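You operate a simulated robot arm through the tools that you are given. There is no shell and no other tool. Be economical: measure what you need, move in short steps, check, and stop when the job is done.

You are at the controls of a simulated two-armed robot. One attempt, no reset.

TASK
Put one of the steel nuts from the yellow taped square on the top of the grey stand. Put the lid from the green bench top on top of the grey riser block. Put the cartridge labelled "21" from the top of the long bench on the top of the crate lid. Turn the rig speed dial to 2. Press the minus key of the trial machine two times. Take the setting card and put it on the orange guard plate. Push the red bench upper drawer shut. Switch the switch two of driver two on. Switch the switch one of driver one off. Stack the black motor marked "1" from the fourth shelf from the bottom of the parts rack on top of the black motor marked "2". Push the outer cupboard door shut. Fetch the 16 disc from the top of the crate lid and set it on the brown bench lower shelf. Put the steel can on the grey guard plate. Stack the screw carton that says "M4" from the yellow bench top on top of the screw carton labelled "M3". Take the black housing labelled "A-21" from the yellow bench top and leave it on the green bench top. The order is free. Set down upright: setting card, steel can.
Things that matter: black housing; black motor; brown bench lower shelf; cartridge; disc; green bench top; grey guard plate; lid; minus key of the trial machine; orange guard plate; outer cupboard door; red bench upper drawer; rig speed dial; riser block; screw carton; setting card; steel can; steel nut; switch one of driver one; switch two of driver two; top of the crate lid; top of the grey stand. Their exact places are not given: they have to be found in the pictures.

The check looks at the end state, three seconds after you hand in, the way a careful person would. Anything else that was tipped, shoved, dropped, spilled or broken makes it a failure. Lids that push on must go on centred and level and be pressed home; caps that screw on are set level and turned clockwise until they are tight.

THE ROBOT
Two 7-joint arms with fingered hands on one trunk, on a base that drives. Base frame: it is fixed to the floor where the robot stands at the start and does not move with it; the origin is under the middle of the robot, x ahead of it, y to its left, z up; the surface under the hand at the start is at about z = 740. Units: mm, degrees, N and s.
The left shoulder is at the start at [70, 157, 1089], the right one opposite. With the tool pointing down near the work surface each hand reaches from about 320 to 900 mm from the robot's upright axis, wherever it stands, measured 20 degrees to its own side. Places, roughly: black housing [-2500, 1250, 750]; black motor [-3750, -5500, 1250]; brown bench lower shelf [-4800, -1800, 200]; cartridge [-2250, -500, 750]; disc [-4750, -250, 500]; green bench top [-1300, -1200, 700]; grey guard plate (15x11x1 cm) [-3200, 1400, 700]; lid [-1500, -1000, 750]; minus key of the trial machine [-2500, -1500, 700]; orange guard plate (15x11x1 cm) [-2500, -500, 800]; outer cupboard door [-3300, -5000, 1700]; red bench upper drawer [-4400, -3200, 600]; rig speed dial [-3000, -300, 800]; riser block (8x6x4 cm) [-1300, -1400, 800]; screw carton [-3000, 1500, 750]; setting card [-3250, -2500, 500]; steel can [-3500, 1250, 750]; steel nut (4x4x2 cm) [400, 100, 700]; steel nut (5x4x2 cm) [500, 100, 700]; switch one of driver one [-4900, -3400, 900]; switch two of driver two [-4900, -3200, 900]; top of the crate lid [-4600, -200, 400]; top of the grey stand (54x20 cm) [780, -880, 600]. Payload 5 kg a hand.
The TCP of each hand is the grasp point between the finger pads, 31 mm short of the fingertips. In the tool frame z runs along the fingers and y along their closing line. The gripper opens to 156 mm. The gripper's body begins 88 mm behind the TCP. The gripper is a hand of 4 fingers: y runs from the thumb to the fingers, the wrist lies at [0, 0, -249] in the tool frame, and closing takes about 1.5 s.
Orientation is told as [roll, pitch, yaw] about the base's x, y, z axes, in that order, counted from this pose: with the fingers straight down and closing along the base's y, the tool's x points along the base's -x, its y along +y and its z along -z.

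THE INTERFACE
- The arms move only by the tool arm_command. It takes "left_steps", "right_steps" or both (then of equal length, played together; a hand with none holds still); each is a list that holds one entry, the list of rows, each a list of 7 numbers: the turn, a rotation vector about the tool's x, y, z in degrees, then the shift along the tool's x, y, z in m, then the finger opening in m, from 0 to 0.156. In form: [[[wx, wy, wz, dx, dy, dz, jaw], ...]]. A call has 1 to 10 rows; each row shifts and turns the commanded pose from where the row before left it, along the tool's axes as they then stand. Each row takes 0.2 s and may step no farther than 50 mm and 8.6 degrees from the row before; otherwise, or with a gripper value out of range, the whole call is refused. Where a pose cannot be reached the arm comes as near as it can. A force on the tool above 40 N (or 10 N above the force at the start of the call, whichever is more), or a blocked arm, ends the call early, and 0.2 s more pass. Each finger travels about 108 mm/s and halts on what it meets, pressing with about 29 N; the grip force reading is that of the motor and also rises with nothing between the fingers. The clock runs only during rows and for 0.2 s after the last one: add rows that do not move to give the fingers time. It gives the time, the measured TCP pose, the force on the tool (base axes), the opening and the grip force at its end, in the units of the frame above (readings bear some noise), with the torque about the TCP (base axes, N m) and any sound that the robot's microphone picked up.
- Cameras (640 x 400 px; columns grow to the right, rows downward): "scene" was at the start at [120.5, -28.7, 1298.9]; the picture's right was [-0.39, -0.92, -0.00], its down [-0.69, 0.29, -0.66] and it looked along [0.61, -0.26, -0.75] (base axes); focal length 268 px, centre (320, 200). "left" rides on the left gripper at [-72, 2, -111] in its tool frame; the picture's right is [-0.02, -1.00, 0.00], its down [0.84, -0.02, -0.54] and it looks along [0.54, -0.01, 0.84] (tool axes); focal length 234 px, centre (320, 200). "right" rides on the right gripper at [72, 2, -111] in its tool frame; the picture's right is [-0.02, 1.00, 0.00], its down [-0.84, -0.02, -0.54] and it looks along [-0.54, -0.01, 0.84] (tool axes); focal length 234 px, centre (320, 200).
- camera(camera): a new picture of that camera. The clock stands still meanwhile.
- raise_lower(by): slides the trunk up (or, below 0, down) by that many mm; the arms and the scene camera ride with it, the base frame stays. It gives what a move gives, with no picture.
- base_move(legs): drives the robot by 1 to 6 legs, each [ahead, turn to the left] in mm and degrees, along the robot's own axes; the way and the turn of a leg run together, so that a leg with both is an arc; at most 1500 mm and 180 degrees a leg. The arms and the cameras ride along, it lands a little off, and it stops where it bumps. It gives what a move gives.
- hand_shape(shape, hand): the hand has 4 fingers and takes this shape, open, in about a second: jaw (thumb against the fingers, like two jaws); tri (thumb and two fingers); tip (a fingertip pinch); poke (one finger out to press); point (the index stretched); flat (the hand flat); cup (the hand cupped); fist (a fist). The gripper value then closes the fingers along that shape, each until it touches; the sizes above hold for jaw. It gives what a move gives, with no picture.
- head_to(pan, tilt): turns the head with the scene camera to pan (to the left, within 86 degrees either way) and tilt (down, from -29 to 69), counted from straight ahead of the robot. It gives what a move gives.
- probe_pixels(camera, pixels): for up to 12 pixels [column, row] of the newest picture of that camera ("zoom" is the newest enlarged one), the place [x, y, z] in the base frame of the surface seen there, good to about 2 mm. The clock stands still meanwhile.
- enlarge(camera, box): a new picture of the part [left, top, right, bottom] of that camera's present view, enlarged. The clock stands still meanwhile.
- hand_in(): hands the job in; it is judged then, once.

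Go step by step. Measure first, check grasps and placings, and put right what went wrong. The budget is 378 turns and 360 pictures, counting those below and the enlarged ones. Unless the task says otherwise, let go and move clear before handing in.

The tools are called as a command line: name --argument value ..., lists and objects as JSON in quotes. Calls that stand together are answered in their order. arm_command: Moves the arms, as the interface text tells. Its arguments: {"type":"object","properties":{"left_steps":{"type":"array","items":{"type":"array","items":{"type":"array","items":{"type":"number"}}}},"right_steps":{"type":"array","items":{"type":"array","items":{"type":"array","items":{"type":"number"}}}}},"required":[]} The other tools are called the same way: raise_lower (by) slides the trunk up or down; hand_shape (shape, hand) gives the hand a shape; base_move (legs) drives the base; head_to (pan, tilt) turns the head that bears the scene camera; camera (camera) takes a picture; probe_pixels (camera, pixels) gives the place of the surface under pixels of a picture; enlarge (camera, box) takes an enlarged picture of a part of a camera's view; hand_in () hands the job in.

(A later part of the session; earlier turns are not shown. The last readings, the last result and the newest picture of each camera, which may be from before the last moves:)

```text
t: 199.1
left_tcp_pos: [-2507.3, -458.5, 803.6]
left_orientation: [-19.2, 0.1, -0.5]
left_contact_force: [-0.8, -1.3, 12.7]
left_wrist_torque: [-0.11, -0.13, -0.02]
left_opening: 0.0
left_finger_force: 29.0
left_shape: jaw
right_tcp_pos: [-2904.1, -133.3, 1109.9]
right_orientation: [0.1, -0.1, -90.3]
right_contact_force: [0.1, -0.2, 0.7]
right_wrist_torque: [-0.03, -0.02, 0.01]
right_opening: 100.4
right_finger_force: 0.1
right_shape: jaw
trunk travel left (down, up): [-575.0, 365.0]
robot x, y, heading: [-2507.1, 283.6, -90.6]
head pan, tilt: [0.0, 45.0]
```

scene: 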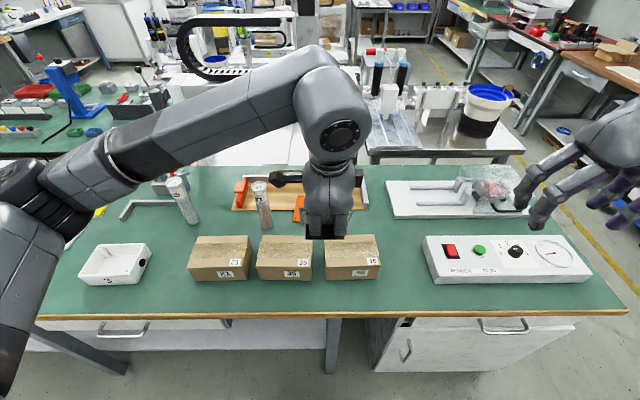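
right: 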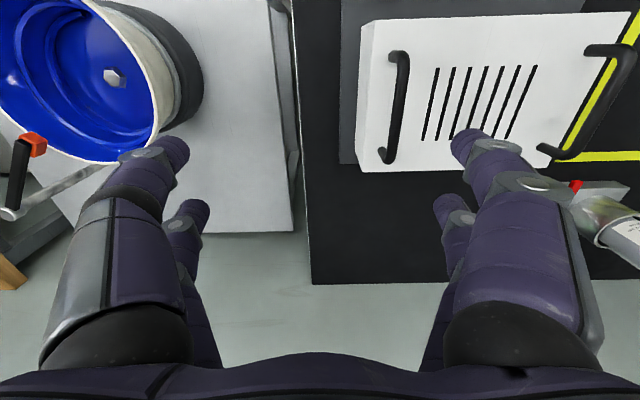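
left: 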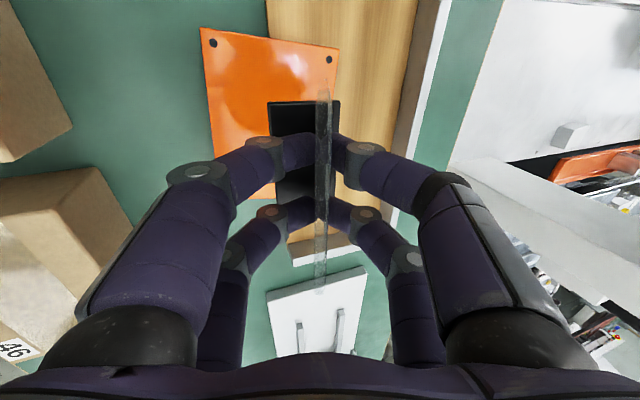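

Contact (12.7 N). I open and retreat along the card plane.

arm_command --left_steps '[[[0, 0, 0, 0, 0, 0, 0.02], [0, 0, 0, 0, 0, 0, 0.04], [0, 0, 0, 0, 0, 0, 0.05], [0, 0, 0, 0, 0, -0.03, 0.05], [0, 0, 0, 0, 0, -0.04, 0.05], [0, 0, 0, 0, 0, -0.05, 0.05], [0, 0, 0, 0, 0, -0.05, 0.05], [0, 0, 0, 0, 0, -0.05, 0.05]]]'

camera --camera "left"

enlarge --camera "scene" --box '[220, 140, 440, 270]'

```text
t: 200.9
left_tcp_pos: [-2504.0, -384.1, 1009.7]
left_orientation: [-19.1, -0.1, -0.6]
left_contact_force: [-0.2, 0.6, -0.6]
left_wrist_torque: [0.02, 0.0, 0.0]
left_opening: 49.6
left_finger_force: 0.0
left_shape: jaw
right_tcp_pos: [-2904.7, -133.2, 1108.5]
right_orientation: [0.0, -0.1, -90.3]
right_contact_force: [1.0, 0.1, -0.6]
right_wrist_torque: [-0.03, -0.01, -0.03]
right_opening: 100.4
right_finger_force: 0.1
right_shape: jaw
trunk travel left (down, up): [-575.0, 365.0]
robot x, y, heading: [-2507.8, 282.6, -90.4]
head pan, tilt: [0.0, 45.0]
```

```text
276 pictures are left
```

left: 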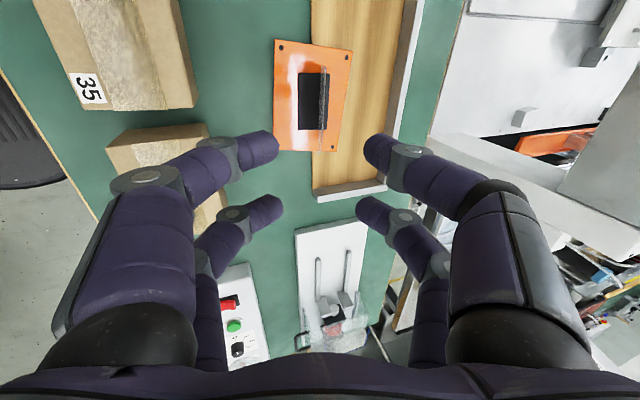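

```text
2.91 times, centred on (330, 205) of scene
```

zoom: 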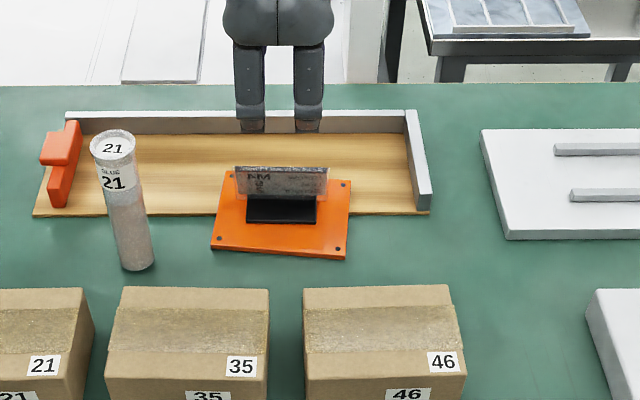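

The card stands on the orange plate. Next the rig dial: I look at it closely.

enlarge --camera "scene" --box '[420, 220, 600, 300]'

probe_pixels --camera "scene" --pixels '[[515, 251], [516, 247], [510, 255], [522, 255], [553, 253], [479, 250], [450, 250]]'

enlarge --camera "right" --box '[120, 0, 520, 250]'

```text
3.56 times, centred on (510, 260) of scene
```

zoom: 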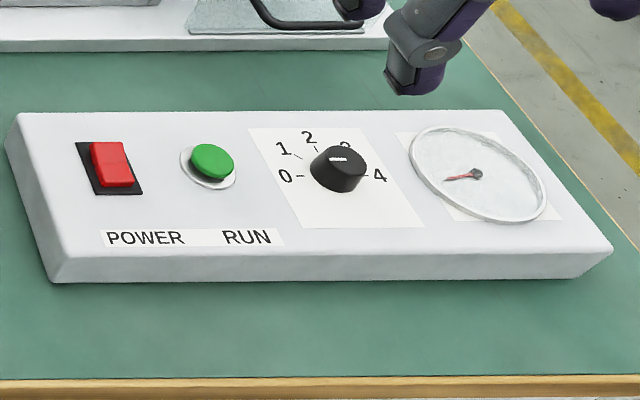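

```text
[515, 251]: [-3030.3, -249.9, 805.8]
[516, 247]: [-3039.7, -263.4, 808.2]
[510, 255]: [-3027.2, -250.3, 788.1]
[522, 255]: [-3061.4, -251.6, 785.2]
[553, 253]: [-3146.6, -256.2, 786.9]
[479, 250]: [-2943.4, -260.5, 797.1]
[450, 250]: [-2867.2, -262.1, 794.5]
```

```text
1.60 times, centred on (320, 125) of right
```

zoom: 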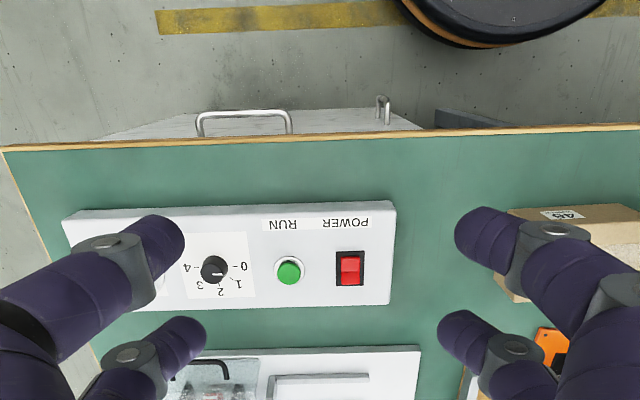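

The pointer is at 0; target 2 is a quarter turn clockwise. Before that I take cartridge 21 (centre ≈(-2348,-395), top 907) with the free left hand: level the hand and go above it.

arm_command --left_steps '[[[-6.4, 0, 0, 0, 0, 0, 0.1], [-6.4, 0, 0, 0, 0, 0, 0.1], [-6.3, 0, -0.6, 0, 0, 0, 0.1], [0, 0, 0, -0.04, -0.0028, 0, 0.1], [0, 0, 0, -0.04, -0.0028, 0, 0.1], [0, 0, 0, -0.04, -0.0028, 0, 0.1], [0, 0, 0, -0.04, -0.0028, 0, 0.1], [0, 0, 0, 0, 0, 0.03, 0.1], [0, 0, 0, 0, 0, 0, 0.1]]]'

camera --camera "left"

```text
t: 202.9
left_tcp_pos: [-2345.8, -397.5, 979.1]
left_orientation: [-0.2, 0.1, 0.0]
left_contact_force: [0.3, 0.3, -0.5]
left_wrist_torque: [-0.02, 0.02, -0.01]
left_opening: 99.5
left_finger_force: 0.1
left_shape: jaw
right_tcp_pos: [-2904.0, -135.1, 1109.2]
right_orientation: [0.1, -0.1, -90.3]
right_contact_force: [0.5, 0.0, 0.6]
right_wrist_torque: [-0.01, -0.01, 0.02]
right_opening: 100.4
right_finger_force: 0.2
right_shape: jaw
trunk travel left (down, up): [-575.0, 365.0]
robot x, y, heading: [-2507.7, 280.9, -90.4]
head pan, tilt: [0.0, 45.0]
```

```text
272 pictures are left
```

left: 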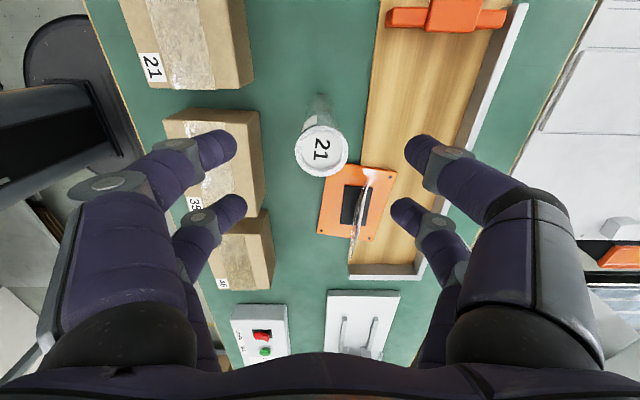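

Tube top at (321,149) → I shift 8 mm and lower around it, then close.

arm_command --left_steps '[[[0, 0, 0, -0.008, 0, 0.02, 0.09], [0, 0, 0, 0, 0, 0.04, 0.09], [0, 0, 0, 0, 0, 0.04, 0.09], [0, 0, 0, 0, 0, 0.036, 0.09], [0, 0, 0, 0, 0, 0, 0.09], [0, 0, 0, 0, 0, 0, 0.02], [0, 0, 0, 0, 0, 0, 0.02], [0, 0, 0, 0, 0, 0, 0.02], [0, 0, 0, 0, 0, 0, 0.02], [0, 0, 0, 0, 0, 0, 0.02]]]'

camera --camera "left"

```text
t: 205.1
left_tcp_pos: [-2336.5, -397.3, 841.7]
left_orientation: [0.0, 0.1, 0.0]
left_contact_force: [-0.2, 0.6, 0.2]
left_wrist_torque: [-0.01, 0.0, 0.02]
left_opening: 21.3
left_finger_force: 0.0
left_shape: jaw
right_tcp_pos: [-2903.2, -133.5, 1108.5]
right_orientation: [0.1, 0.0, -90.2]
right_contact_force: [-0.2, 0.3, 0.9]
right_wrist_torque: [-0.01, -0.02, 0.0]
right_opening: 100.6
right_finger_force: 0.0
right_shape: jaw
trunk travel left (down, up): [-575.0, 365.0]
robot x, y, heading: [-2507.9, 281.6, -90.4]
head pan, tilt: [0.0, 45.0]
```

```text
271 pictures are left
```

left: 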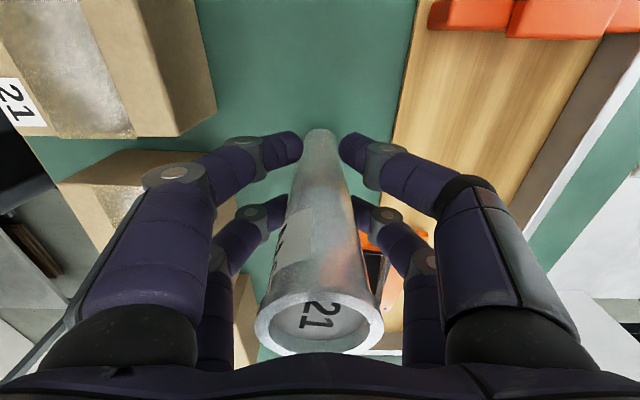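

arm_command --left_steps '[[[0, 0, 0, 0, 0, 0, 0.0], [0, 0, 0, 0, 0, 0, 0.0], [0, 0, 0, 0, 0, 0, 0.0], [0, 0, 0, 0, 0, -0.01, 0.0], [0, 0, 0, 0, 0, -0.03, 0.0]]]'

camera --camera "left"

enlarge --camera "scene" --box '[180, 130, 340, 260]'

```text
t: 206.3
left_tcp_pos: [-2337.1, -396.0, 884.3]
left_orientation: [-0.2, 0.1, 0.0]
left_contact_force: [0.1, 0.4, -0.8]
left_wrist_torque: [-0.02, -0.01, -0.02]
left_opening: 0.1
left_finger_force: 29.2
left_shape: jaw
right_tcp_pos: [-2904.7, -133.8, 1108.1]
right_orientation: [0.1, -0.2, -90.3]
right_contact_force: [-0.2, -0.2, -0.1]
right_wrist_torque: [-0.02, -0.01, 0.03]
right_opening: 100.3
right_finger_force: 0.1
right_shape: jaw
trunk travel left (down, up): [-575.0, 365.0]
robot x, y, heading: [-2508.6, 281.5, -90.4]
head pan, tilt: [0.0, 45.0]
```

```text
270 pictures are left
```

left: 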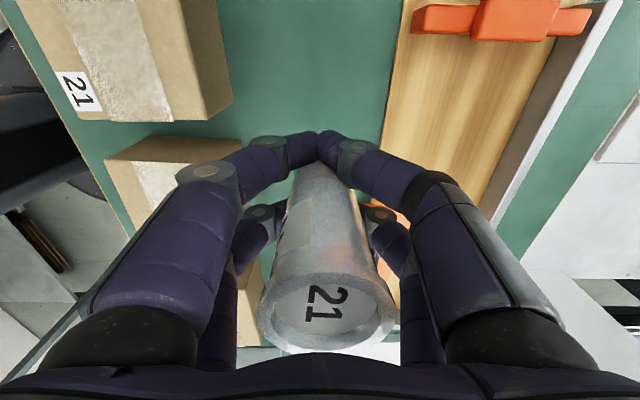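

```text
3.08 times, centred on (260, 195) of scene
```

zoom: 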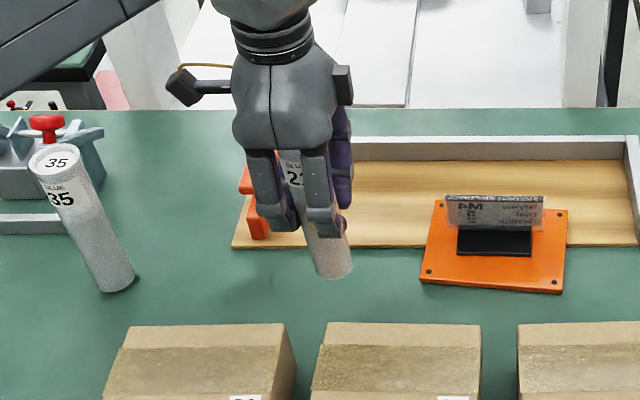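

Cartridge 21 is lifted. I raise and retract it, then shift the robot right along the bench to face the dial.

arm_command --left_steps '[[[0, 0, 0, 0, 0, -0.045, 0.0], [0, 0, 0, 0, 0, -0.045, 0.0], [0, 0, 0, 0, 0, -0.045, 0.0], [0, 0, 0, 0.01, 0.045, 0, 0.0], [0, 0, 0, 0.01, 0.045, 0, 0.0], [0, 0, 0, 0.01, 0.045, 0, 0.0], [0, 0, 0, 0.01, 0.045, 0, 0.0], [0, 0, 0, 0.01, 0.045, 0, 0.0]]]'

base_move --legs '[[-150, 0], [0, -90], [370, 0], [0, 90], [150, 0]]'

camera --camera "right"

camera --camera "scene"

```text
t: 208.1
left_tcp_pos: [-2386.0, -170.7, 1021.2]
left_orientation: [-0.1, 0.1, 0.1]
left_contact_force: [-0.7, -0.1, -1.4]
left_wrist_torque: [-0.04, -0.01, -0.02]
left_opening: 0.0
left_finger_force: 28.9
left_shape: jaw
right_tcp_pos: [-2903.7, -133.3, 1109.9]
right_orientation: [0.1, -0.1, -90.3]
right_contact_force: [-1.2, -0.1, 0.0]
right_wrist_torque: [0.0, 0.01, 0.03]
right_opening: 100.0
right_finger_force: 0.1
right_shape: jaw
trunk travel left (down, up): [-575.0, 365.0]
robot x, y, heading: [-2508.7, 277.4, -90.5]
head pan, tilt: [0.0, 45.0]
```

```text
t: 220.1
left_tcp_pos: [-2754.9, -156.8, 1019.9]
left_orientation: [0.0, 0.2, 0.9]
left_contact_force: [0.4, 0.0, -0.8]
left_wrist_torque: [0.02, 0.01, 0.04]
left_opening: 0.2
left_finger_force: 28.3
left_shape: jaw
right_tcp_pos: [-3273.5, -128.0, 1108.9]
right_orientation: [0.1, 0.0, -89.4]
right_contact_force: [1.1, -0.4, -0.6]
right_wrist_torque: [-0.01, 0.0, 0.01]
right_opening: 100.2
right_finger_force: 0.0
right_shape: jaw
trunk travel left (down, up): [-575.0, 365.0]
robot x, y, heading: [-2882.1, 297.9, -89.6]
head pan, tilt: [0.0, 45.0]
```

```text
268 pictures are left
```

right: 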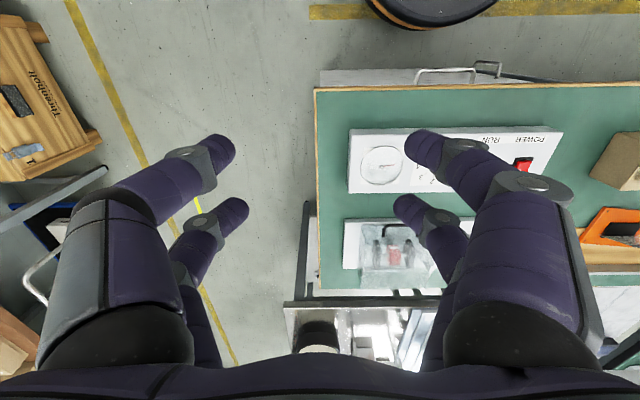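

```text
267 pictures are left
```

scene: 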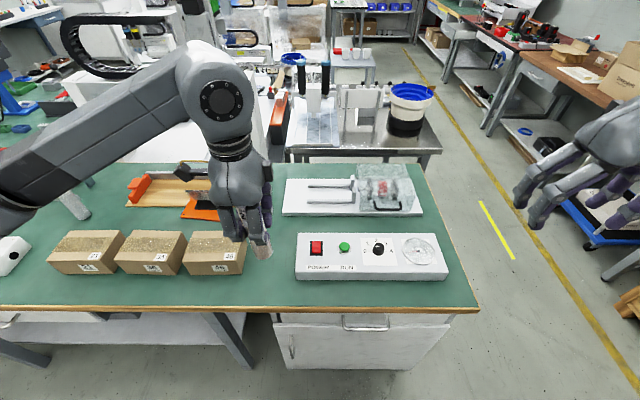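

enlarge --camera "scene" --box '[330, 215, 450, 290]'

probe_pixels --camera "zoom" --pixels '[[247, 180], [262, 180], [230, 180], [247, 168], [247, 205], [262, 200], [290, 180], [247, 190], [215, 180], [320, 240]]'

```text
5.33 times, centred on (390, 252) of scene
```

zoom: 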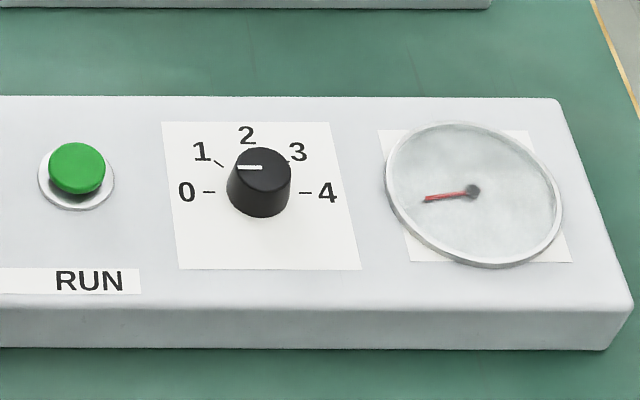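

```text
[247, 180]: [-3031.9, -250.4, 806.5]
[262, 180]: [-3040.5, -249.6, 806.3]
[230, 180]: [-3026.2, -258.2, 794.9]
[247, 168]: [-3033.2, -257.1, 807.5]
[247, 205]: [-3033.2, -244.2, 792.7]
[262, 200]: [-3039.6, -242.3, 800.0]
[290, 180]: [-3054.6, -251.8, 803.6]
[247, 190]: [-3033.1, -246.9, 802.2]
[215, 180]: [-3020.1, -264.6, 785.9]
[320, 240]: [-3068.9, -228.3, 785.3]
```

Pointer exactly at 0; knob centre ≈ (-3040,-258), top 808, panel 785. I bring the right hand (tip shape) over it so its front finger pair can pinch the knob.

hand_shape --hand "right" --shape "tip"

arm_command --right_steps '[[[0, 0, 0, -0.0183, 0.0389, 0, 0.07], [0, 0, 0, -0.0183, 0.0389, 0, 0.07], [0, 0, 0, -0.0183, 0.0389, 0, 0.07], [0, 0, 0, -0.0183, 0.0389, 0, 0.07], [0, 0, 0, -0.0183, 0.0389, 0, 0.07], [0, 0, 0, -0.0183, 0.0389, 0, 0.07], [0, 0, 0, 0, 0, 0.05, 0.07], [0, 0, 0, 0, 0, 0.05, 0.07], [0, 0, 0, 0, 0, 0.05, 0.07], [0, 0, 0, 0, 0, 0.05, 0.07]]]'

camera --camera "right"

```text
t: 221.0
left_tcp_pos: [-2754.9, -158.6, 1020.5]
left_orientation: [0.0, 0.1, 0.9]
left_contact_force: [-0.3, -0.1, -1.4]
left_wrist_torque: [-0.05, 0.01, 0.03]
left_opening: 0.1
left_finger_force: 29.4
left_shape: jaw
right_tcp_pos: [-3274.4, -128.5, 1108.5]
right_orientation: [0.2, -0.1, -89.4]
right_contact_force: [0.6, 0.6, 0.2]
right_wrist_torque: [0.03, -0.03, 0.0]
right_opening: 155.9
right_finger_force: 0.0
right_shape: tip
trunk travel left (down, up): [-575.0, 365.0]
robot x, y, heading: [-2885.2, 293.3, -89.5]
head pan, tilt: [0.0, 45.0]
```

```text
t: 223.2
left_tcp_pos: [-2755.8, -159.5, 1020.4]
left_orientation: [0.2, 0.0, 0.9]
left_contact_force: [0.5, -0.3, -0.9]
left_wrist_torque: [0.06, -0.05, 0.01]
left_opening: 0.2
left_finger_force: 29.3
left_shape: jaw
right_tcp_pos: [-3040.4, -239.4, 907.4]
right_orientation: [0.1, -0.1, -89.4]
right_contact_force: [-0.7, -0.2, -0.8]
right_wrist_torque: [0.04, -0.01, 0.01]
right_opening: 70.5
right_finger_force: 0.0
right_shape: tip
trunk travel left (down, up): [-575.0, 365.0]
robot x, y, heading: [-2882.2, 296.8, -89.7]
head pan, tilt: [0.0, 45.0]
```

```text
265 pictures are left
```

right: 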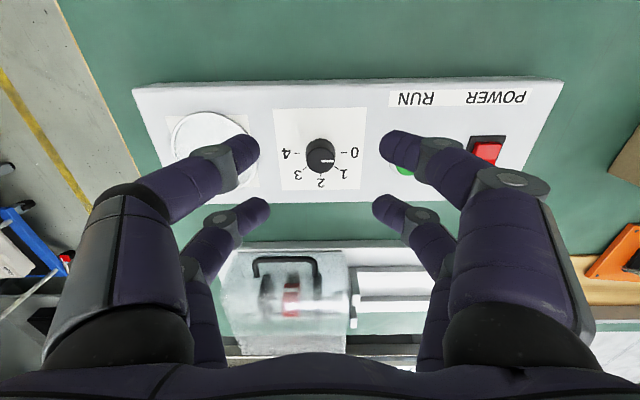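

For the right hand the pairs are mirrored: the far pair sits at tool x≈-28, so I shift +9 mm, lower to z≈823 and check.

arm_command --right_steps '[[[0, 0, 0, 0.009, 0, 0.04, 0.07], [0, 0, 0, 0, 0, 0.034, 0.07], [0, 0, 0, 0, 0, 0.01, 0.07], [0, 0, 0, 0, 0, 0, 0.07]]]'

camera --camera "right"

```text
t: 224.2
left_tcp_pos: [-2754.9, -159.4, 1020.1]
left_orientation: [0.0, 0.2, 0.9]
left_contact_force: [0.4, -0.2, -1.3]
left_wrist_torque: [-0.02, 0.01, -0.04]
left_opening: 0.0
left_finger_force: 29.7
left_shape: jaw
right_tcp_pos: [-3039.5, -229.0, 824.6]
right_orientation: [0.1, 0.0, -89.4]
right_contact_force: [-0.8, 0.9, 0.4]
right_wrist_torque: [-0.03, 0.03, 0.03]
right_opening: 70.5
right_finger_force: 0.0
right_shape: tip
trunk travel left (down, up): [-575.0, 365.0]
robot x, y, heading: [-2886.6, 292.0, -89.7]
head pan, tilt: [0.0, 45.0]
```

```text
264 pictures are left
```

right: 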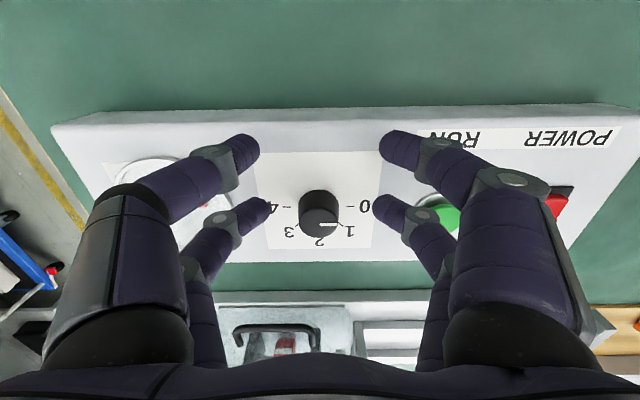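

Aligned. I close on the knob.

arm_command --right_steps '[[[0, 0, 0, 0, 0, 0, 0.0], [0, 0, 0, 0, 0, 0, 0.0], [0, 0, 0, 0, 0, 0, 0.0], [0, 0, 0, 0, 0, 0, 0.0], [0, 0, 0, 0, 0, 0, 0.0]]]'

camera --camera "right"

```text
t: 225.4
left_tcp_pos: [-2755.7, -158.3, 1020.6]
left_orientation: [0.0, 0.1, 0.9]
left_contact_force: [0.6, -0.5, -1.9]
left_wrist_torque: [-0.02, 0.01, -0.02]
left_opening: 0.3
left_finger_force: 28.7
left_shape: jaw
right_tcp_pos: [-3038.9, -226.2, 824.0]
right_orientation: [0.1, 0.0, -89.4]
right_contact_force: [-0.1, 4.7, -3.8]
right_wrist_torque: [0.19, -0.02, 0.01]
right_opening: 0.0
right_finger_force: 29.2
right_shape: tip
trunk travel left (down, up): [-575.0, 365.0]
robot x, y, heading: [-2883.8, 292.4, -89.8]
head pan, tilt: [0.0, 45.0]
```

```text
263 pictures are left
```

right: 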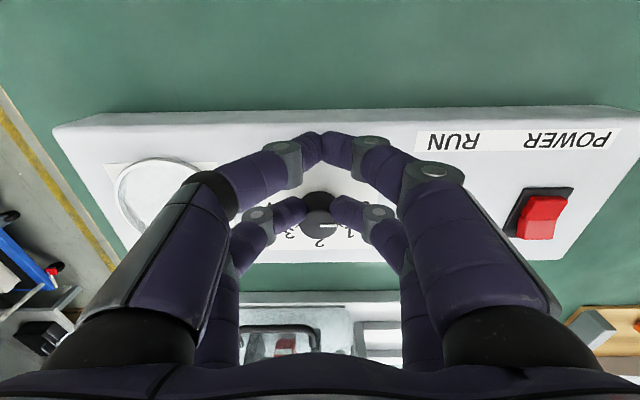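

I rotate the grip clockwise about the knob axis (seven rows first) and check.

arm_command --right_steps '[[[0, 0, 8.2, 0, 0.004, 0, 0.0], [0, 0, 8.2, 0, 0.004, 0, 0.0], [0, 0, 8.2, 0, 0.004, 0, 0.0], [0, 0, 8.2, 0, 0.004, 0, 0.0], [0, 0, 8.2, 0, 0.004, 0, 0.0]]]'

camera --camera "right"

enlarge --camera "scene" --box '[320, 200, 450, 290]'

```text
t: 226.6
left_tcp_pos: [-2753.7, -158.1, 1021.2]
left_orientation: [0.0, 0.2, 1.1]
left_contact_force: [0.3, -0.2, -0.8]
left_wrist_torque: [0.04, -0.02, -0.01]
left_opening: 0.0
left_finger_force: 29.2
left_shape: jaw
right_tcp_pos: [-3023.3, -231.4, 827.1]
right_orientation: [0.3, 1.4, -126.9]
right_contact_force: [11.5, 4.4, -2.6]
right_wrist_torque: [0.13, -0.37, 0.24]
right_opening: 0.0
right_finger_force: 29.3
right_shape: tip
right hand out of reach, approached as far as the arm can: row 5
trunk travel left (down, up): [-575.0, 365.0]
robot x, y, heading: [-2885.1, 295.6, -89.5]
head pan, tilt: [0.0, 45.0]
stopped in row 5 (right hand): the force on the tool passed its limit at 53 N (the readings are from after the stop); the commanded pose is now the measured one
```

```text
262 pictures are left
```

right: 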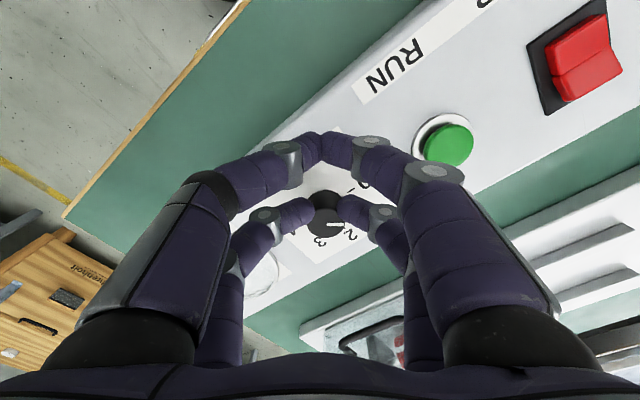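

```text
4.44 times, centred on (385, 245) of scene
```

zoom: 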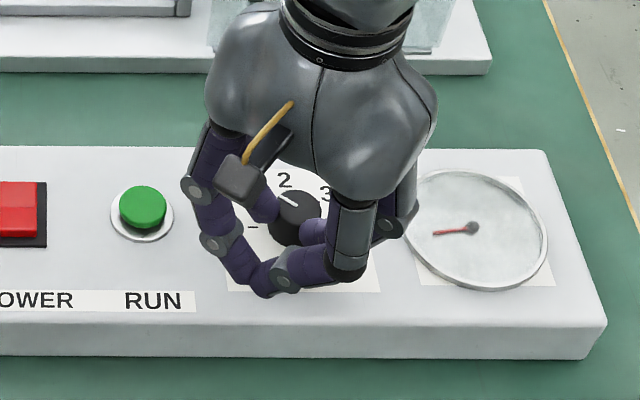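

The knob turned about 40° before a wrist limit. I open, lift, turn the hand back and re-grip.

arm_command --right_steps '[[[0, 0, 0, 0, 0, 0, 0.04], [0, 0, 0, 0, 0, 0, 0.07], [0, 0, 0, 0, 0, -0.05, 0.07], [0, 0, -8.2, 0, 0, 0, 0.07], [0, 0, -8.2, 0, 0, 0, 0.07], [0, 0, -8.2, 0, 0, 0, 0.07], [0, 0, -8.2, 0, 0, 0, 0.07], [0, 0, -8.2, 0, 0, 0, 0.07], [0, 0, -8.2, 0, 0, 0, 0.07], [0, 0, -8.0, 0.0106, -0.0241, 0, 0.07]]]'

camera --camera "right"

enlarge --camera "scene" --box '[320, 200, 450, 290]'

```text
t: 228.8
left_tcp_pos: [-2755.7, -158.4, 1022.7]
left_orientation: [-0.1, 0.0, 1.0]
left_contact_force: [-0.3, -0.4, -0.4]
left_wrist_torque: [-0.03, -0.03, 0.01]
left_opening: 0.0
left_finger_force: 29.2
left_shape: jaw
right_tcp_pos: [-3053.5, -226.2, 876.1]
right_orientation: [1.4, 0.5, -69.6]
right_contact_force: [0.7, 0.1, -0.2]
right_wrist_torque: [-0.02, -0.04, 0.01]
right_opening: 69.7
right_finger_force: 0.0
right_shape: tip
trunk travel left (down, up): [-575.0, 365.0]
robot x, y, heading: [-2881.8, 293.2, -89.7]
head pan, tilt: [0.0, 45.0]
```

```text
260 pictures are left
```

right: 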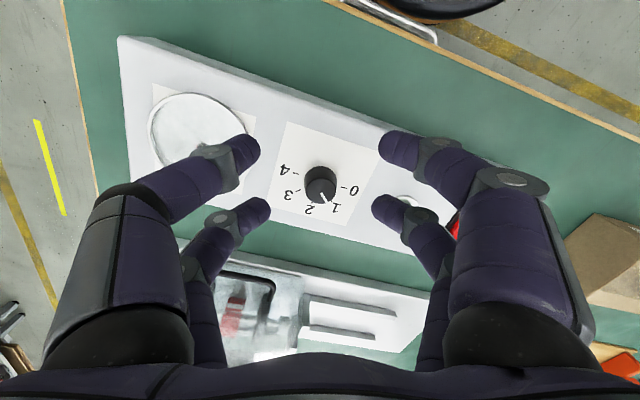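

```text
4.44 times, centred on (385, 245) of scene
```

zoom: 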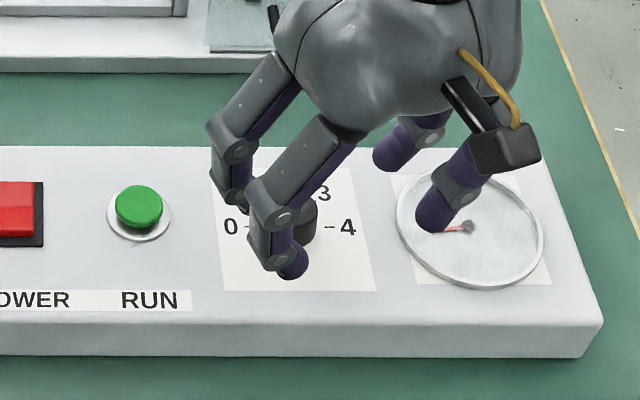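

enlarge --camera "right" --box '[260, 130, 380, 230]'

```text
4.00 times, centred on (320, 180) of right
```

zoom: 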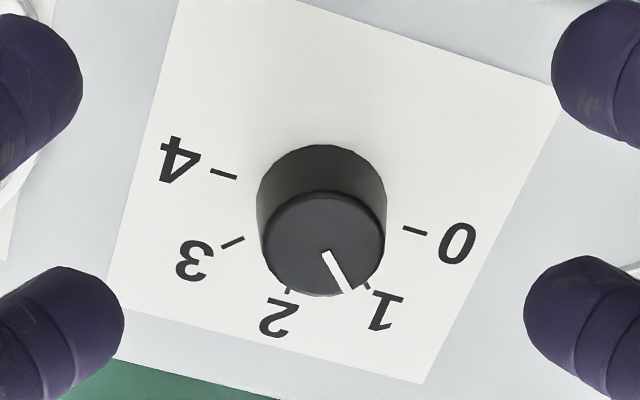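

Pointer is now at 1. I lower, re-grip and turn another ~43°.

arm_command --right_steps '[[[0, 0, 0, -0.004, 0, 0.03, 0.07], [0, 0, 0, 0, 0, 0.022, 0.07], [0, 0, 0, 0, 0, 0, 0.0], [0, 0, 0, 0, 0, 0, 0.0], [0, 0, 0, 0, 0, 0, 0.0], [0, 0, 0, 0, 0, 0, 0.0], [0, 0, 0, 0, 0, 0, 0.0]]]'

arm_command --right_steps '[[[0, 0, 7.2, 0, 0.0035, 0, 0.0], [0, 0, 7.2, 0, 0.0035, 0, 0.0], [0, 0, 7.2, 0, 0.0035, 0, 0.0], [0, 0, 7.2, 0, 0.0035, 0, 0.0], [0, 0, 7.2, 0, 0.0035, 0, 0.0], [0, 0, 7.2, 0, 0.0035, 0, 0.0]]]'

enlarge --camera "right" --box '[240, 130, 400, 270]'

```text
t: 230.4
left_tcp_pos: [-2754.9, -158.9, 1020.0]
left_orientation: [0.0, 0.1, 1.0]
left_contact_force: [-0.6, 0.0, -0.4]
left_wrist_torque: [-0.01, -0.01, 0.02]
left_opening: 0.1
left_finger_force: 29.4
left_shape: jaw
right_tcp_pos: [-3051.6, -228.8, 826.0]
right_orientation: [1.3, 0.5, -69.7]
right_contact_force: [-1.8, 4.4, -3.8]
right_wrist_torque: [0.17, 0.09, 0.01]
right_opening: 0.1
right_finger_force: 28.9
right_shape: tip
trunk travel left (down, up): [-575.0, 365.0]
robot x, y, heading: [-2886.4, 293.5, -89.5]
head pan, tilt: [0.0, 45.0]
```

```text
t: 231.8
left_tcp_pos: [-2753.0, -157.7, 1020.1]
left_orientation: [0.0, 0.2, 1.0]
left_contact_force: [0.6, 0.0, -1.0]
left_wrist_torque: [-0.02, 0.02, -0.05]
left_opening: 0.1
left_finger_force: 29.0
left_shape: jaw
right_tcp_pos: [-3027.7, -230.0, 825.6]
right_orientation: [0.5, 1.3, -113.0]
right_contact_force: [13.4, 9.2, -6.8]
right_wrist_torque: [0.33, -0.41, 0.26]
right_opening: 0.1
right_finger_force: 29.1
right_shape: tip
trunk travel left (down, up): [-575.0, 365.0]
robot x, y, heading: [-2883.8, 291.1, -89.3]
head pan, tilt: [0.0, 45.0]
```

```text
2.86 times, centred on (320, 200) of right
```

zoom: 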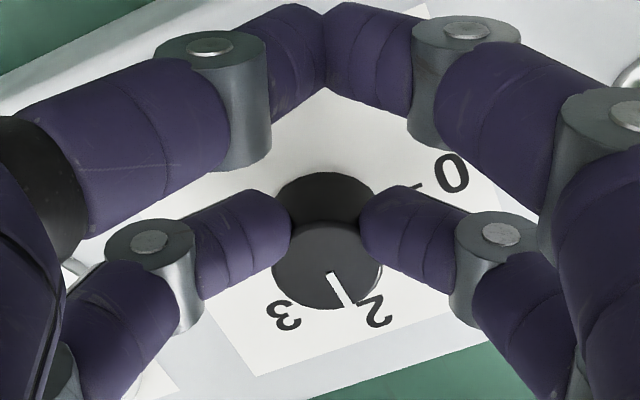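

The pointer looks close to 2. I release, lift and check.

arm_command --right_steps '[[[0, 0, 0, 0, 0, 0, 0.04], [0, 0, 0, 0, 0, 0, 0.07], [0, 0, 0, 0, 0, -0.05, 0.07], [0, 0, -8.2, 0, 0, -0.02, 0.07], [0, 0, -8.2, 0, 0, 0, 0.07], [0, 0, -8.2, 0, 0, 0, 0.07]]]'

enlarge --camera "right" --box '[240, 110, 400, 230]'

```text
t: 233.2
left_tcp_pos: [-2754.3, -158.1, 1020.1]
left_orientation: [-0.1, 0.2, 1.0]
left_contact_force: [0.2, 0.0, -1.2]
left_wrist_torque: [-0.01, 0.0, 0.0]
left_opening: 0.0
left_finger_force: 29.1
left_shape: jaw
right_tcp_pos: [-3029.4, -230.8, 895.3]
right_orientation: [1.0, 0.8, -88.2]
right_contact_force: [0.7, -0.4, 0.0]
right_wrist_torque: [0.0, -0.03, -0.02]
right_opening: 69.3
right_finger_force: 0.1
right_shape: tip
trunk travel left (down, up): [-575.0, 365.0]
robot x, y, heading: [-2882.5, 293.5, -89.4]
head pan, tilt: [0.0, 45.0]
```

```text
3.33 times, centred on (320, 170) of right
```

zoom: 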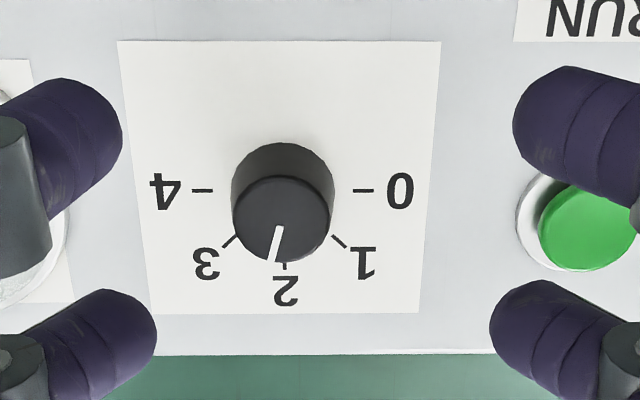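

The pointer is about 10° past 2. I re-grip and turn back 10°.

arm_command --right_steps '[[[0, 0, 0, 0, -0.0105, 0.03, 0.07], [0, 0, 0, 0, 0, 0.04, 0.07], [0, 0, 0, 0, 0, 0, 0.0], [0, 0, 0, 0, 0, 0, 0.0], [0, 0, 0, 0, 0, 0, 0.0], [0, 0, 0, 0, 0, 0, 0.0], [0, 0, 0, 0, 0, 0, 0.0], [0, 0, -5.2, 0, -0.0025, 0, 0.0], [0, 0, -5.2, 0, -0.0025, 0, 0.0], [0, 0, 0, 0, 0, 0, 0.0]]]'

arm_command --right_steps '[[[0, 0, 0, 0, 0, 0, 0.04], [0, 0, 0, 0, 0, 0, 0.07], [0, 0, 0, 0, 0, -0.04, 0.07], [0, 0, 0, 0, 0, -0.04, 0.07]]]'

enlarge --camera "right" --box '[240, 110, 400, 230]'

```text
t: 235.4
left_tcp_pos: [-2753.4, -158.2, 1021.1]
left_orientation: [-0.1, 0.1, 1.0]
left_contact_force: [-1.1, -0.4, -1.4]
left_wrist_torque: [-0.02, 0.02, -0.02]
left_opening: 0.0
left_finger_force: 29.0
left_shape: jaw
right_tcp_pos: [-3046.2, -228.4, 824.5]
right_orientation: [1.2, 0.7, -78.0]
right_contact_force: [-2.5, 7.8, -6.4]
right_wrist_torque: [0.35, 0.13, -0.06]
right_opening: 0.0
right_finger_force: 28.6
right_shape: tip
trunk travel left (down, up): [-575.0, 365.0]
robot x, y, heading: [-2881.6, 290.5, -89.6]
head pan, tilt: [0.0, 45.0]
```

```text
t: 236.4
left_tcp_pos: [-2754.0, -158.0, 1021.2]
left_orientation: [-0.1, 0.1, 0.9]
left_contact_force: [0.1, 0.8, -1.5]
left_wrist_torque: [-0.01, 0.0, -0.01]
left_opening: 0.3
left_finger_force: 29.2
left_shape: jaw
right_tcp_pos: [-3047.0, -231.0, 904.2]
right_orientation: [1.2, 0.8, -77.9]
right_contact_force: [0.5, -0.2, 0.9]
right_wrist_torque: [0.02, 0.01, 0.05]
right_opening: 69.6
right_finger_force: 0.1
right_shape: tip
trunk travel left (down, up): [-575.0, 365.0]
robot x, y, heading: [-2883.3, 292.8, -89.3]
head pan, tilt: [0.0, 45.0]
```

```text
3.33 times, centred on (320, 170) of right
```

zoom: 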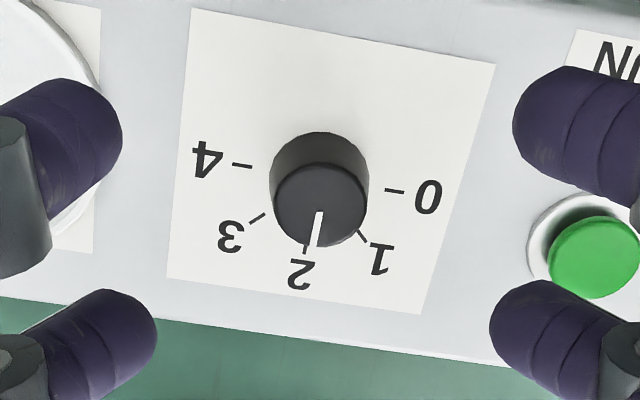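

The dial points at 2. Now the crate: I raise the right hand, back off, turn west and drive towards it.

arm_command --right_steps '[[[0, 0, 0, 0.01, 0, -0.045, 0.07], [0, 0, 0, 0.01, 0, -0.045, 0.07], [0, 0, 0, 0.01, 0, -0.045, 0.07], [0, 0, 6, 0.01, -0.02, -0.03, 0.07], [0, 0, 6, 0, -0.03, 0, 0.07], [0, 0, 0, 0, -0.03, 0, 0.07], [0, 0, 0, 0, -0.03, 0, 0.07]]]'

base_move --legs '[[-150, 0], [0, -90], [700, 0]]'

camera --camera "scene"

```text
t: 238.0
left_tcp_pos: [-2755.3, -159.2, 1020.4]
left_orientation: [0.0, 0.0, 1.1]
left_contact_force: [0.3, 0.1, -2.2]
left_wrist_torque: [0.02, -0.05, -0.04]
left_opening: 0.0
left_finger_force: 29.2
left_shape: jaw
right_tcp_pos: [-3167.9, -201.2, 1069.7]
right_orientation: [1.2, 0.9, -89.9]
right_contact_force: [-0.4, 0.6, 0.5]
right_wrist_torque: [0.02, -0.03, 0.0]
right_opening: 69.6
right_finger_force: 0.2
right_shape: tip
trunk travel left (down, up): [-575.0, 365.0]
robot x, y, heading: [-2879.5, 293.4, -89.4]
head pan, tilt: [0.0, 45.0]
```

```text
t: 246.6
left_tcp_pos: [-4035.8, 273.6, 1020.0]
left_orientation: [0.0, 0.1, -87.3]
left_contact_force: [-0.1, -0.2, -0.6]
left_wrist_torque: [-0.02, 0.0, 0.0]
left_opening: 0.2
left_finger_force: 28.7
left_shape: jaw
right_tcp_pos: [-4091.0, 685.1, 1070.0]
right_orientation: [1.1, 1.0, -178.2]
right_contact_force: [-0.3, -0.3, -0.4]
right_wrist_torque: [0.0, 0.0, -0.05]
right_opening: 69.5
right_finger_force: 0.1
right_shape: tip
trunk travel left (down, up): [-575.0, 365.0]
robot x, y, heading: [-3587.6, 419.2, -177.6]
head pan, tilt: [0.0, 45.0]
```

```text
254 pictures are left
```

scene: 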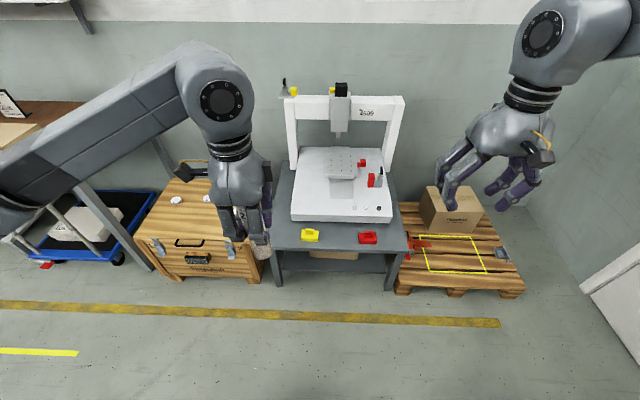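

enlarge --camera "scene" --box '[120, 160, 290, 290]'

probe_pixels --camera "zoom" --pixels '[[210, 150], [140, 130], [250, 200], [90, 260], [490, 350], [100, 330], [340, 140], [150, 110], [240, 280], [420, 390]]'

```text
3.08 times, centred on (205, 225) of scene
```

zoom: 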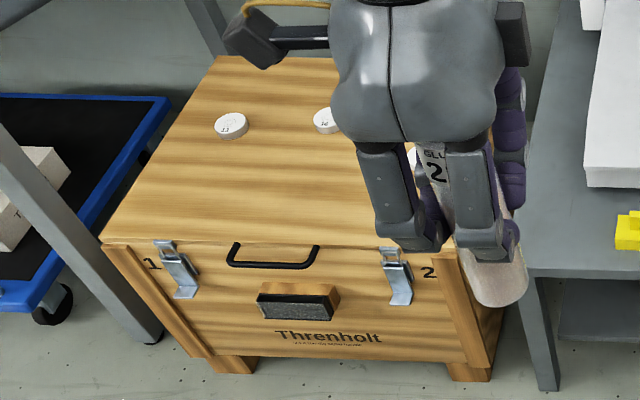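

```text
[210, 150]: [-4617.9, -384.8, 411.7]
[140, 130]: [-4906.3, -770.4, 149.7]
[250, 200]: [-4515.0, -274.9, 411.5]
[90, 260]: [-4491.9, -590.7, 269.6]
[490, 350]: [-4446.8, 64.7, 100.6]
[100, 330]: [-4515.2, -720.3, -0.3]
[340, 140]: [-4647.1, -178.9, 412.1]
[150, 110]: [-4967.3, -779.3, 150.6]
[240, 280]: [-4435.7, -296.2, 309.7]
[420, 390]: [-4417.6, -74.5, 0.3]
```

Lid top z≈412 with several discs on it. I reposition straight in front of the crate.

base_move --legs '[[270, 0], [0, 87], [640, 0], [0, -90]]'

arm_command --left_steps '[[[0, 0, 0, 0.03, 0, 0, 0.0], [0, 0, 0, 0.03, 0, 0, 0.0], [0, 0, 0, 0.03, 0, 0, 0.0], [0, 0, 0, 0.03, 0, 0, 0.0]]]'

camera --camera "scene"

```text
t: 259.2
left_tcp_pos: [-4313.1, -342.4, 1021.0]
left_orientation: [0.0, 0.1, -90.3]
left_contact_force: [-0.6, 0.1, -1.4]
left_wrist_torque: [-0.01, -0.03, -0.01]
left_opening: 0.0
left_finger_force: 28.9
left_shape: jaw
right_tcp_pos: [-4346.0, 71.5, 1069.6]
right_orientation: [1.0, 1.1, 178.6]
right_contact_force: [-0.1, 0.0, -0.4]
right_wrist_torque: [-0.02, -0.02, 0.01]
right_opening: 69.8
right_finger_force: 0.1
right_shape: tip
trunk travel left (down, up): [-575.0, 365.0]
robot x, y, heading: [-3861.0, -223.1, 179.1]
head pan, tilt: [0.0, 45.0]
```

```text
t: 260.2
left_tcp_pos: [-4313.2, -218.5, 1021.4]
left_orientation: [-0.1, 0.0, -90.3]
left_contact_force: [-0.3, 0.1, -1.9]
left_wrist_torque: [-0.03, -0.03, 0.0]
left_opening: 0.2
left_finger_force: 28.6
left_shape: jaw
right_tcp_pos: [-4347.1, 72.5, 1068.5]
right_orientation: [1.2, 1.0, 178.7]
right_contact_force: [-0.9, 0.1, -0.1]
right_wrist_torque: [-0.03, 0.02, -0.01]
right_opening: 69.8
right_finger_force: 0.0
right_shape: tip
trunk travel left (down, up): [-575.0, 365.0]
robot x, y, heading: [-3861.5, -219.4, 179.1]
head pan, tilt: [0.0, 45.0]
```

```text
252 pictures are left
```

scene: 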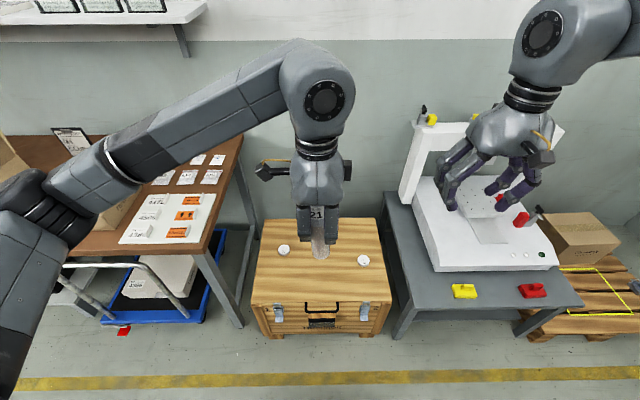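

enlarge --camera "scene" --box '[240, 200, 400, 320]'

probe_pixels --camera "zoom" --pixels '[[173, 198], [490, 238], [120, 90], [540, 90], [60, 400], [590, 400], [420, 290], [250, 290], [330, 300]]'

enlarge --camera "left" --box '[0, 0, 640, 400]'

```text
3.33 times, centred on (320, 260) of scene
```

zoom: 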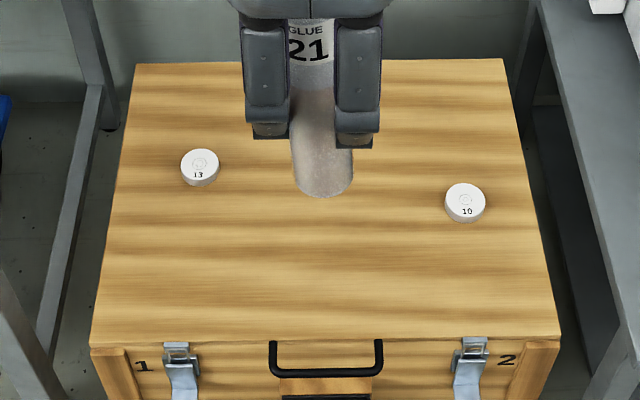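

```text
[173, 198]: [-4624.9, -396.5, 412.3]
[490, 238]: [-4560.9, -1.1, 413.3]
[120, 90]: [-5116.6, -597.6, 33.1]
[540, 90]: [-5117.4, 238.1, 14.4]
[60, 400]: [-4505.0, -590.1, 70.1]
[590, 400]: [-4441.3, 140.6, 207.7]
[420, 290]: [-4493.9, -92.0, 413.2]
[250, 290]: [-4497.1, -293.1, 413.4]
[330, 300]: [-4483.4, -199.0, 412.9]
```

```text
1.00 times, centred on (320, 200) of left (not enlarged: the box is as wide or as high as the picture)
```

zoom: 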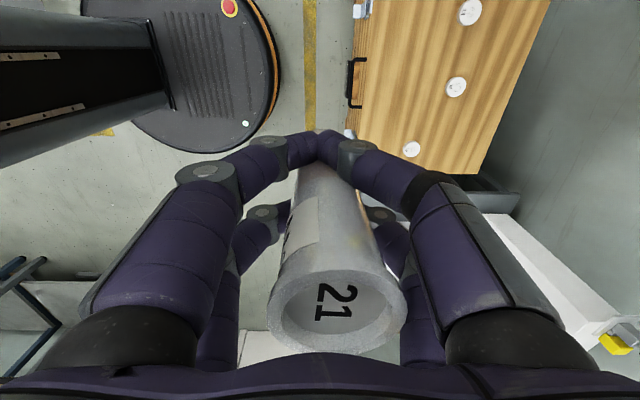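

Discs: 13 at left, 10 at right, 16 between them. I lower the trunk and set the cartridge at about (-4510,-330) on the lid.

arm_command --left_steps '[[[0, 0, 0, -0.0226, -0.0394, 0, 0.0], [0, 0, 0, -0.0226, -0.0394, 0, 0.0], [0, 0, 0, -0.0226, -0.0394, 0, 0.0], [0, 0, 0, -0.0226, -0.0394, 0, 0.0], [0, 0, 0, -0.0226, -0.0394, 0, 0.0]]]' --right_steps '[[[0, 0, 0, 0.02, 0.014, 0, 0.07], [0, 0, 0, 0.02, 0.014, 0, 0.07], [0, 0, 0, 0.02, 0.014, 0, 0.07], [0, 0, 0, 0.02, 0.014, 0, 0.07], [0, 0, 0, 0.02, 0.014, 0, 0.07]]]'

raise_lower --by -330

camera --camera "scene"

```text
t: 261.4
left_tcp_pos: [-4509.6, -333.6, 1021.0]
left_orientation: [0.0, 0.2, -90.3]
left_contact_force: [0.1, -1.4, -0.1]
left_wrist_torque: [-0.03, -0.05, 0.02]
left_opening: 0.0
left_finger_force: 28.6
left_shape: jaw
right_tcp_pos: [-4249.0, -0.6, 1070.0]
right_orientation: [1.0, 1.0, 178.6]
right_contact_force: [0.7, -1.0, 0.7]
right_wrist_torque: [0.02, 0.03, 0.02]
right_opening: 69.7
right_finger_force: 0.0
right_shape: tip
trunk travel left (down, up): [-575.0, 365.0]
robot x, y, heading: [-3858.4, -221.9, 179.3]
head pan, tilt: [0.0, 45.0]
```

```text
t: 264.6
left_tcp_pos: [-4508.8, -333.2, 691.3]
left_orientation: [0.0, 0.0, -90.4]
left_contact_force: [-0.2, -0.4, -1.6]
left_wrist_torque: [-0.01, 0.0, -0.01]
left_opening: 0.1
left_finger_force: 29.0
left_shape: jaw
right_tcp_pos: [-4249.7, -1.1, 741.0]
right_orientation: [0.9, 1.1, 178.6]
right_contact_force: [0.5, -0.6, 0.6]
right_wrist_torque: [-0.01, -0.01, -0.03]
right_opening: 69.5
right_finger_force: 0.1
right_shape: tip
trunk travel left (down, up): [-245.0, 695.0]
robot x, y, heading: [-3857.9, -221.2, 179.1]
head pan, tilt: [0.0, 45.0]
```

```text
249 pictures are left
```

scene: 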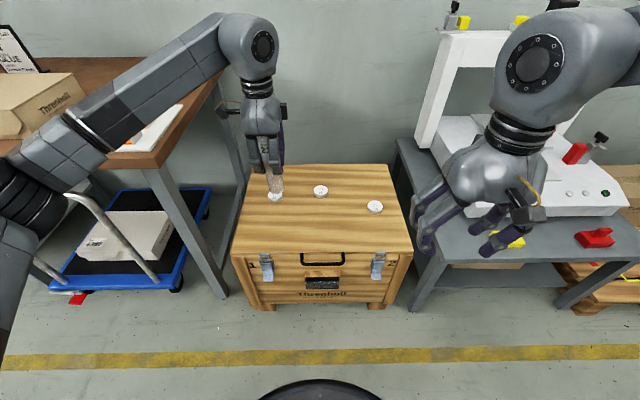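

I lower the cartridge to just above the lid and check.

arm_command --left_steps '[[[0, 0, 0, 0, 0, 0.05, 0.0], [0, 0, 0, 0, 0, 0.05, 0.0], [0, 0, 0, 0, 0, 0.05, 0.0], [0, 0, 0, 0, 0, 0.015, 0.0], [0, 0, 0, 0, 0, 0, 0.0]]]'

enlarge --camera "scene" --box '[220, 120, 420, 280]'

```text
t: 265.8
left_tcp_pos: [-4509.4, -333.8, 524.8]
left_orientation: [0.1, 0.1, -90.3]
left_contact_force: [0.6, 0.0, -0.8]
left_wrist_torque: [-0.02, 0.01, 0.0]
left_opening: 0.0
left_finger_force: 28.7
left_shape: jaw
right_tcp_pos: [-4250.8, -0.4, 740.7]
right_orientation: [1.0, 1.0, 178.7]
right_contact_force: [0.0, 0.8, -0.3]
right_wrist_torque: [-0.01, -0.01, 0.02]
right_opening: 69.6
right_finger_force: 0.0
right_shape: tip
trunk travel left (down, up): [-245.0, 695.0]
robot x, y, heading: [-3862.5, -222.2, 179.3]
head pan, tilt: [0.0, 45.0]
```

```text
2.50 times, centred on (320, 200) of scene
```

zoom: 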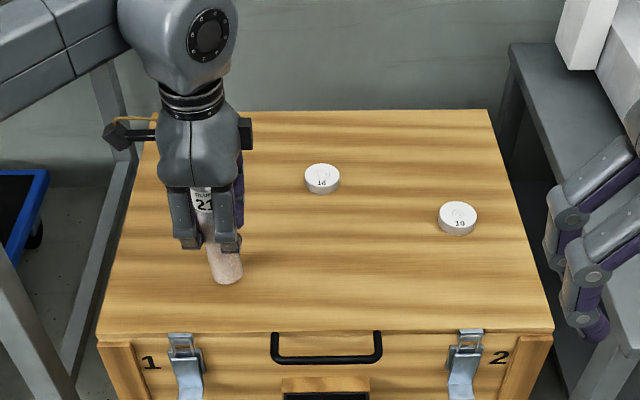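

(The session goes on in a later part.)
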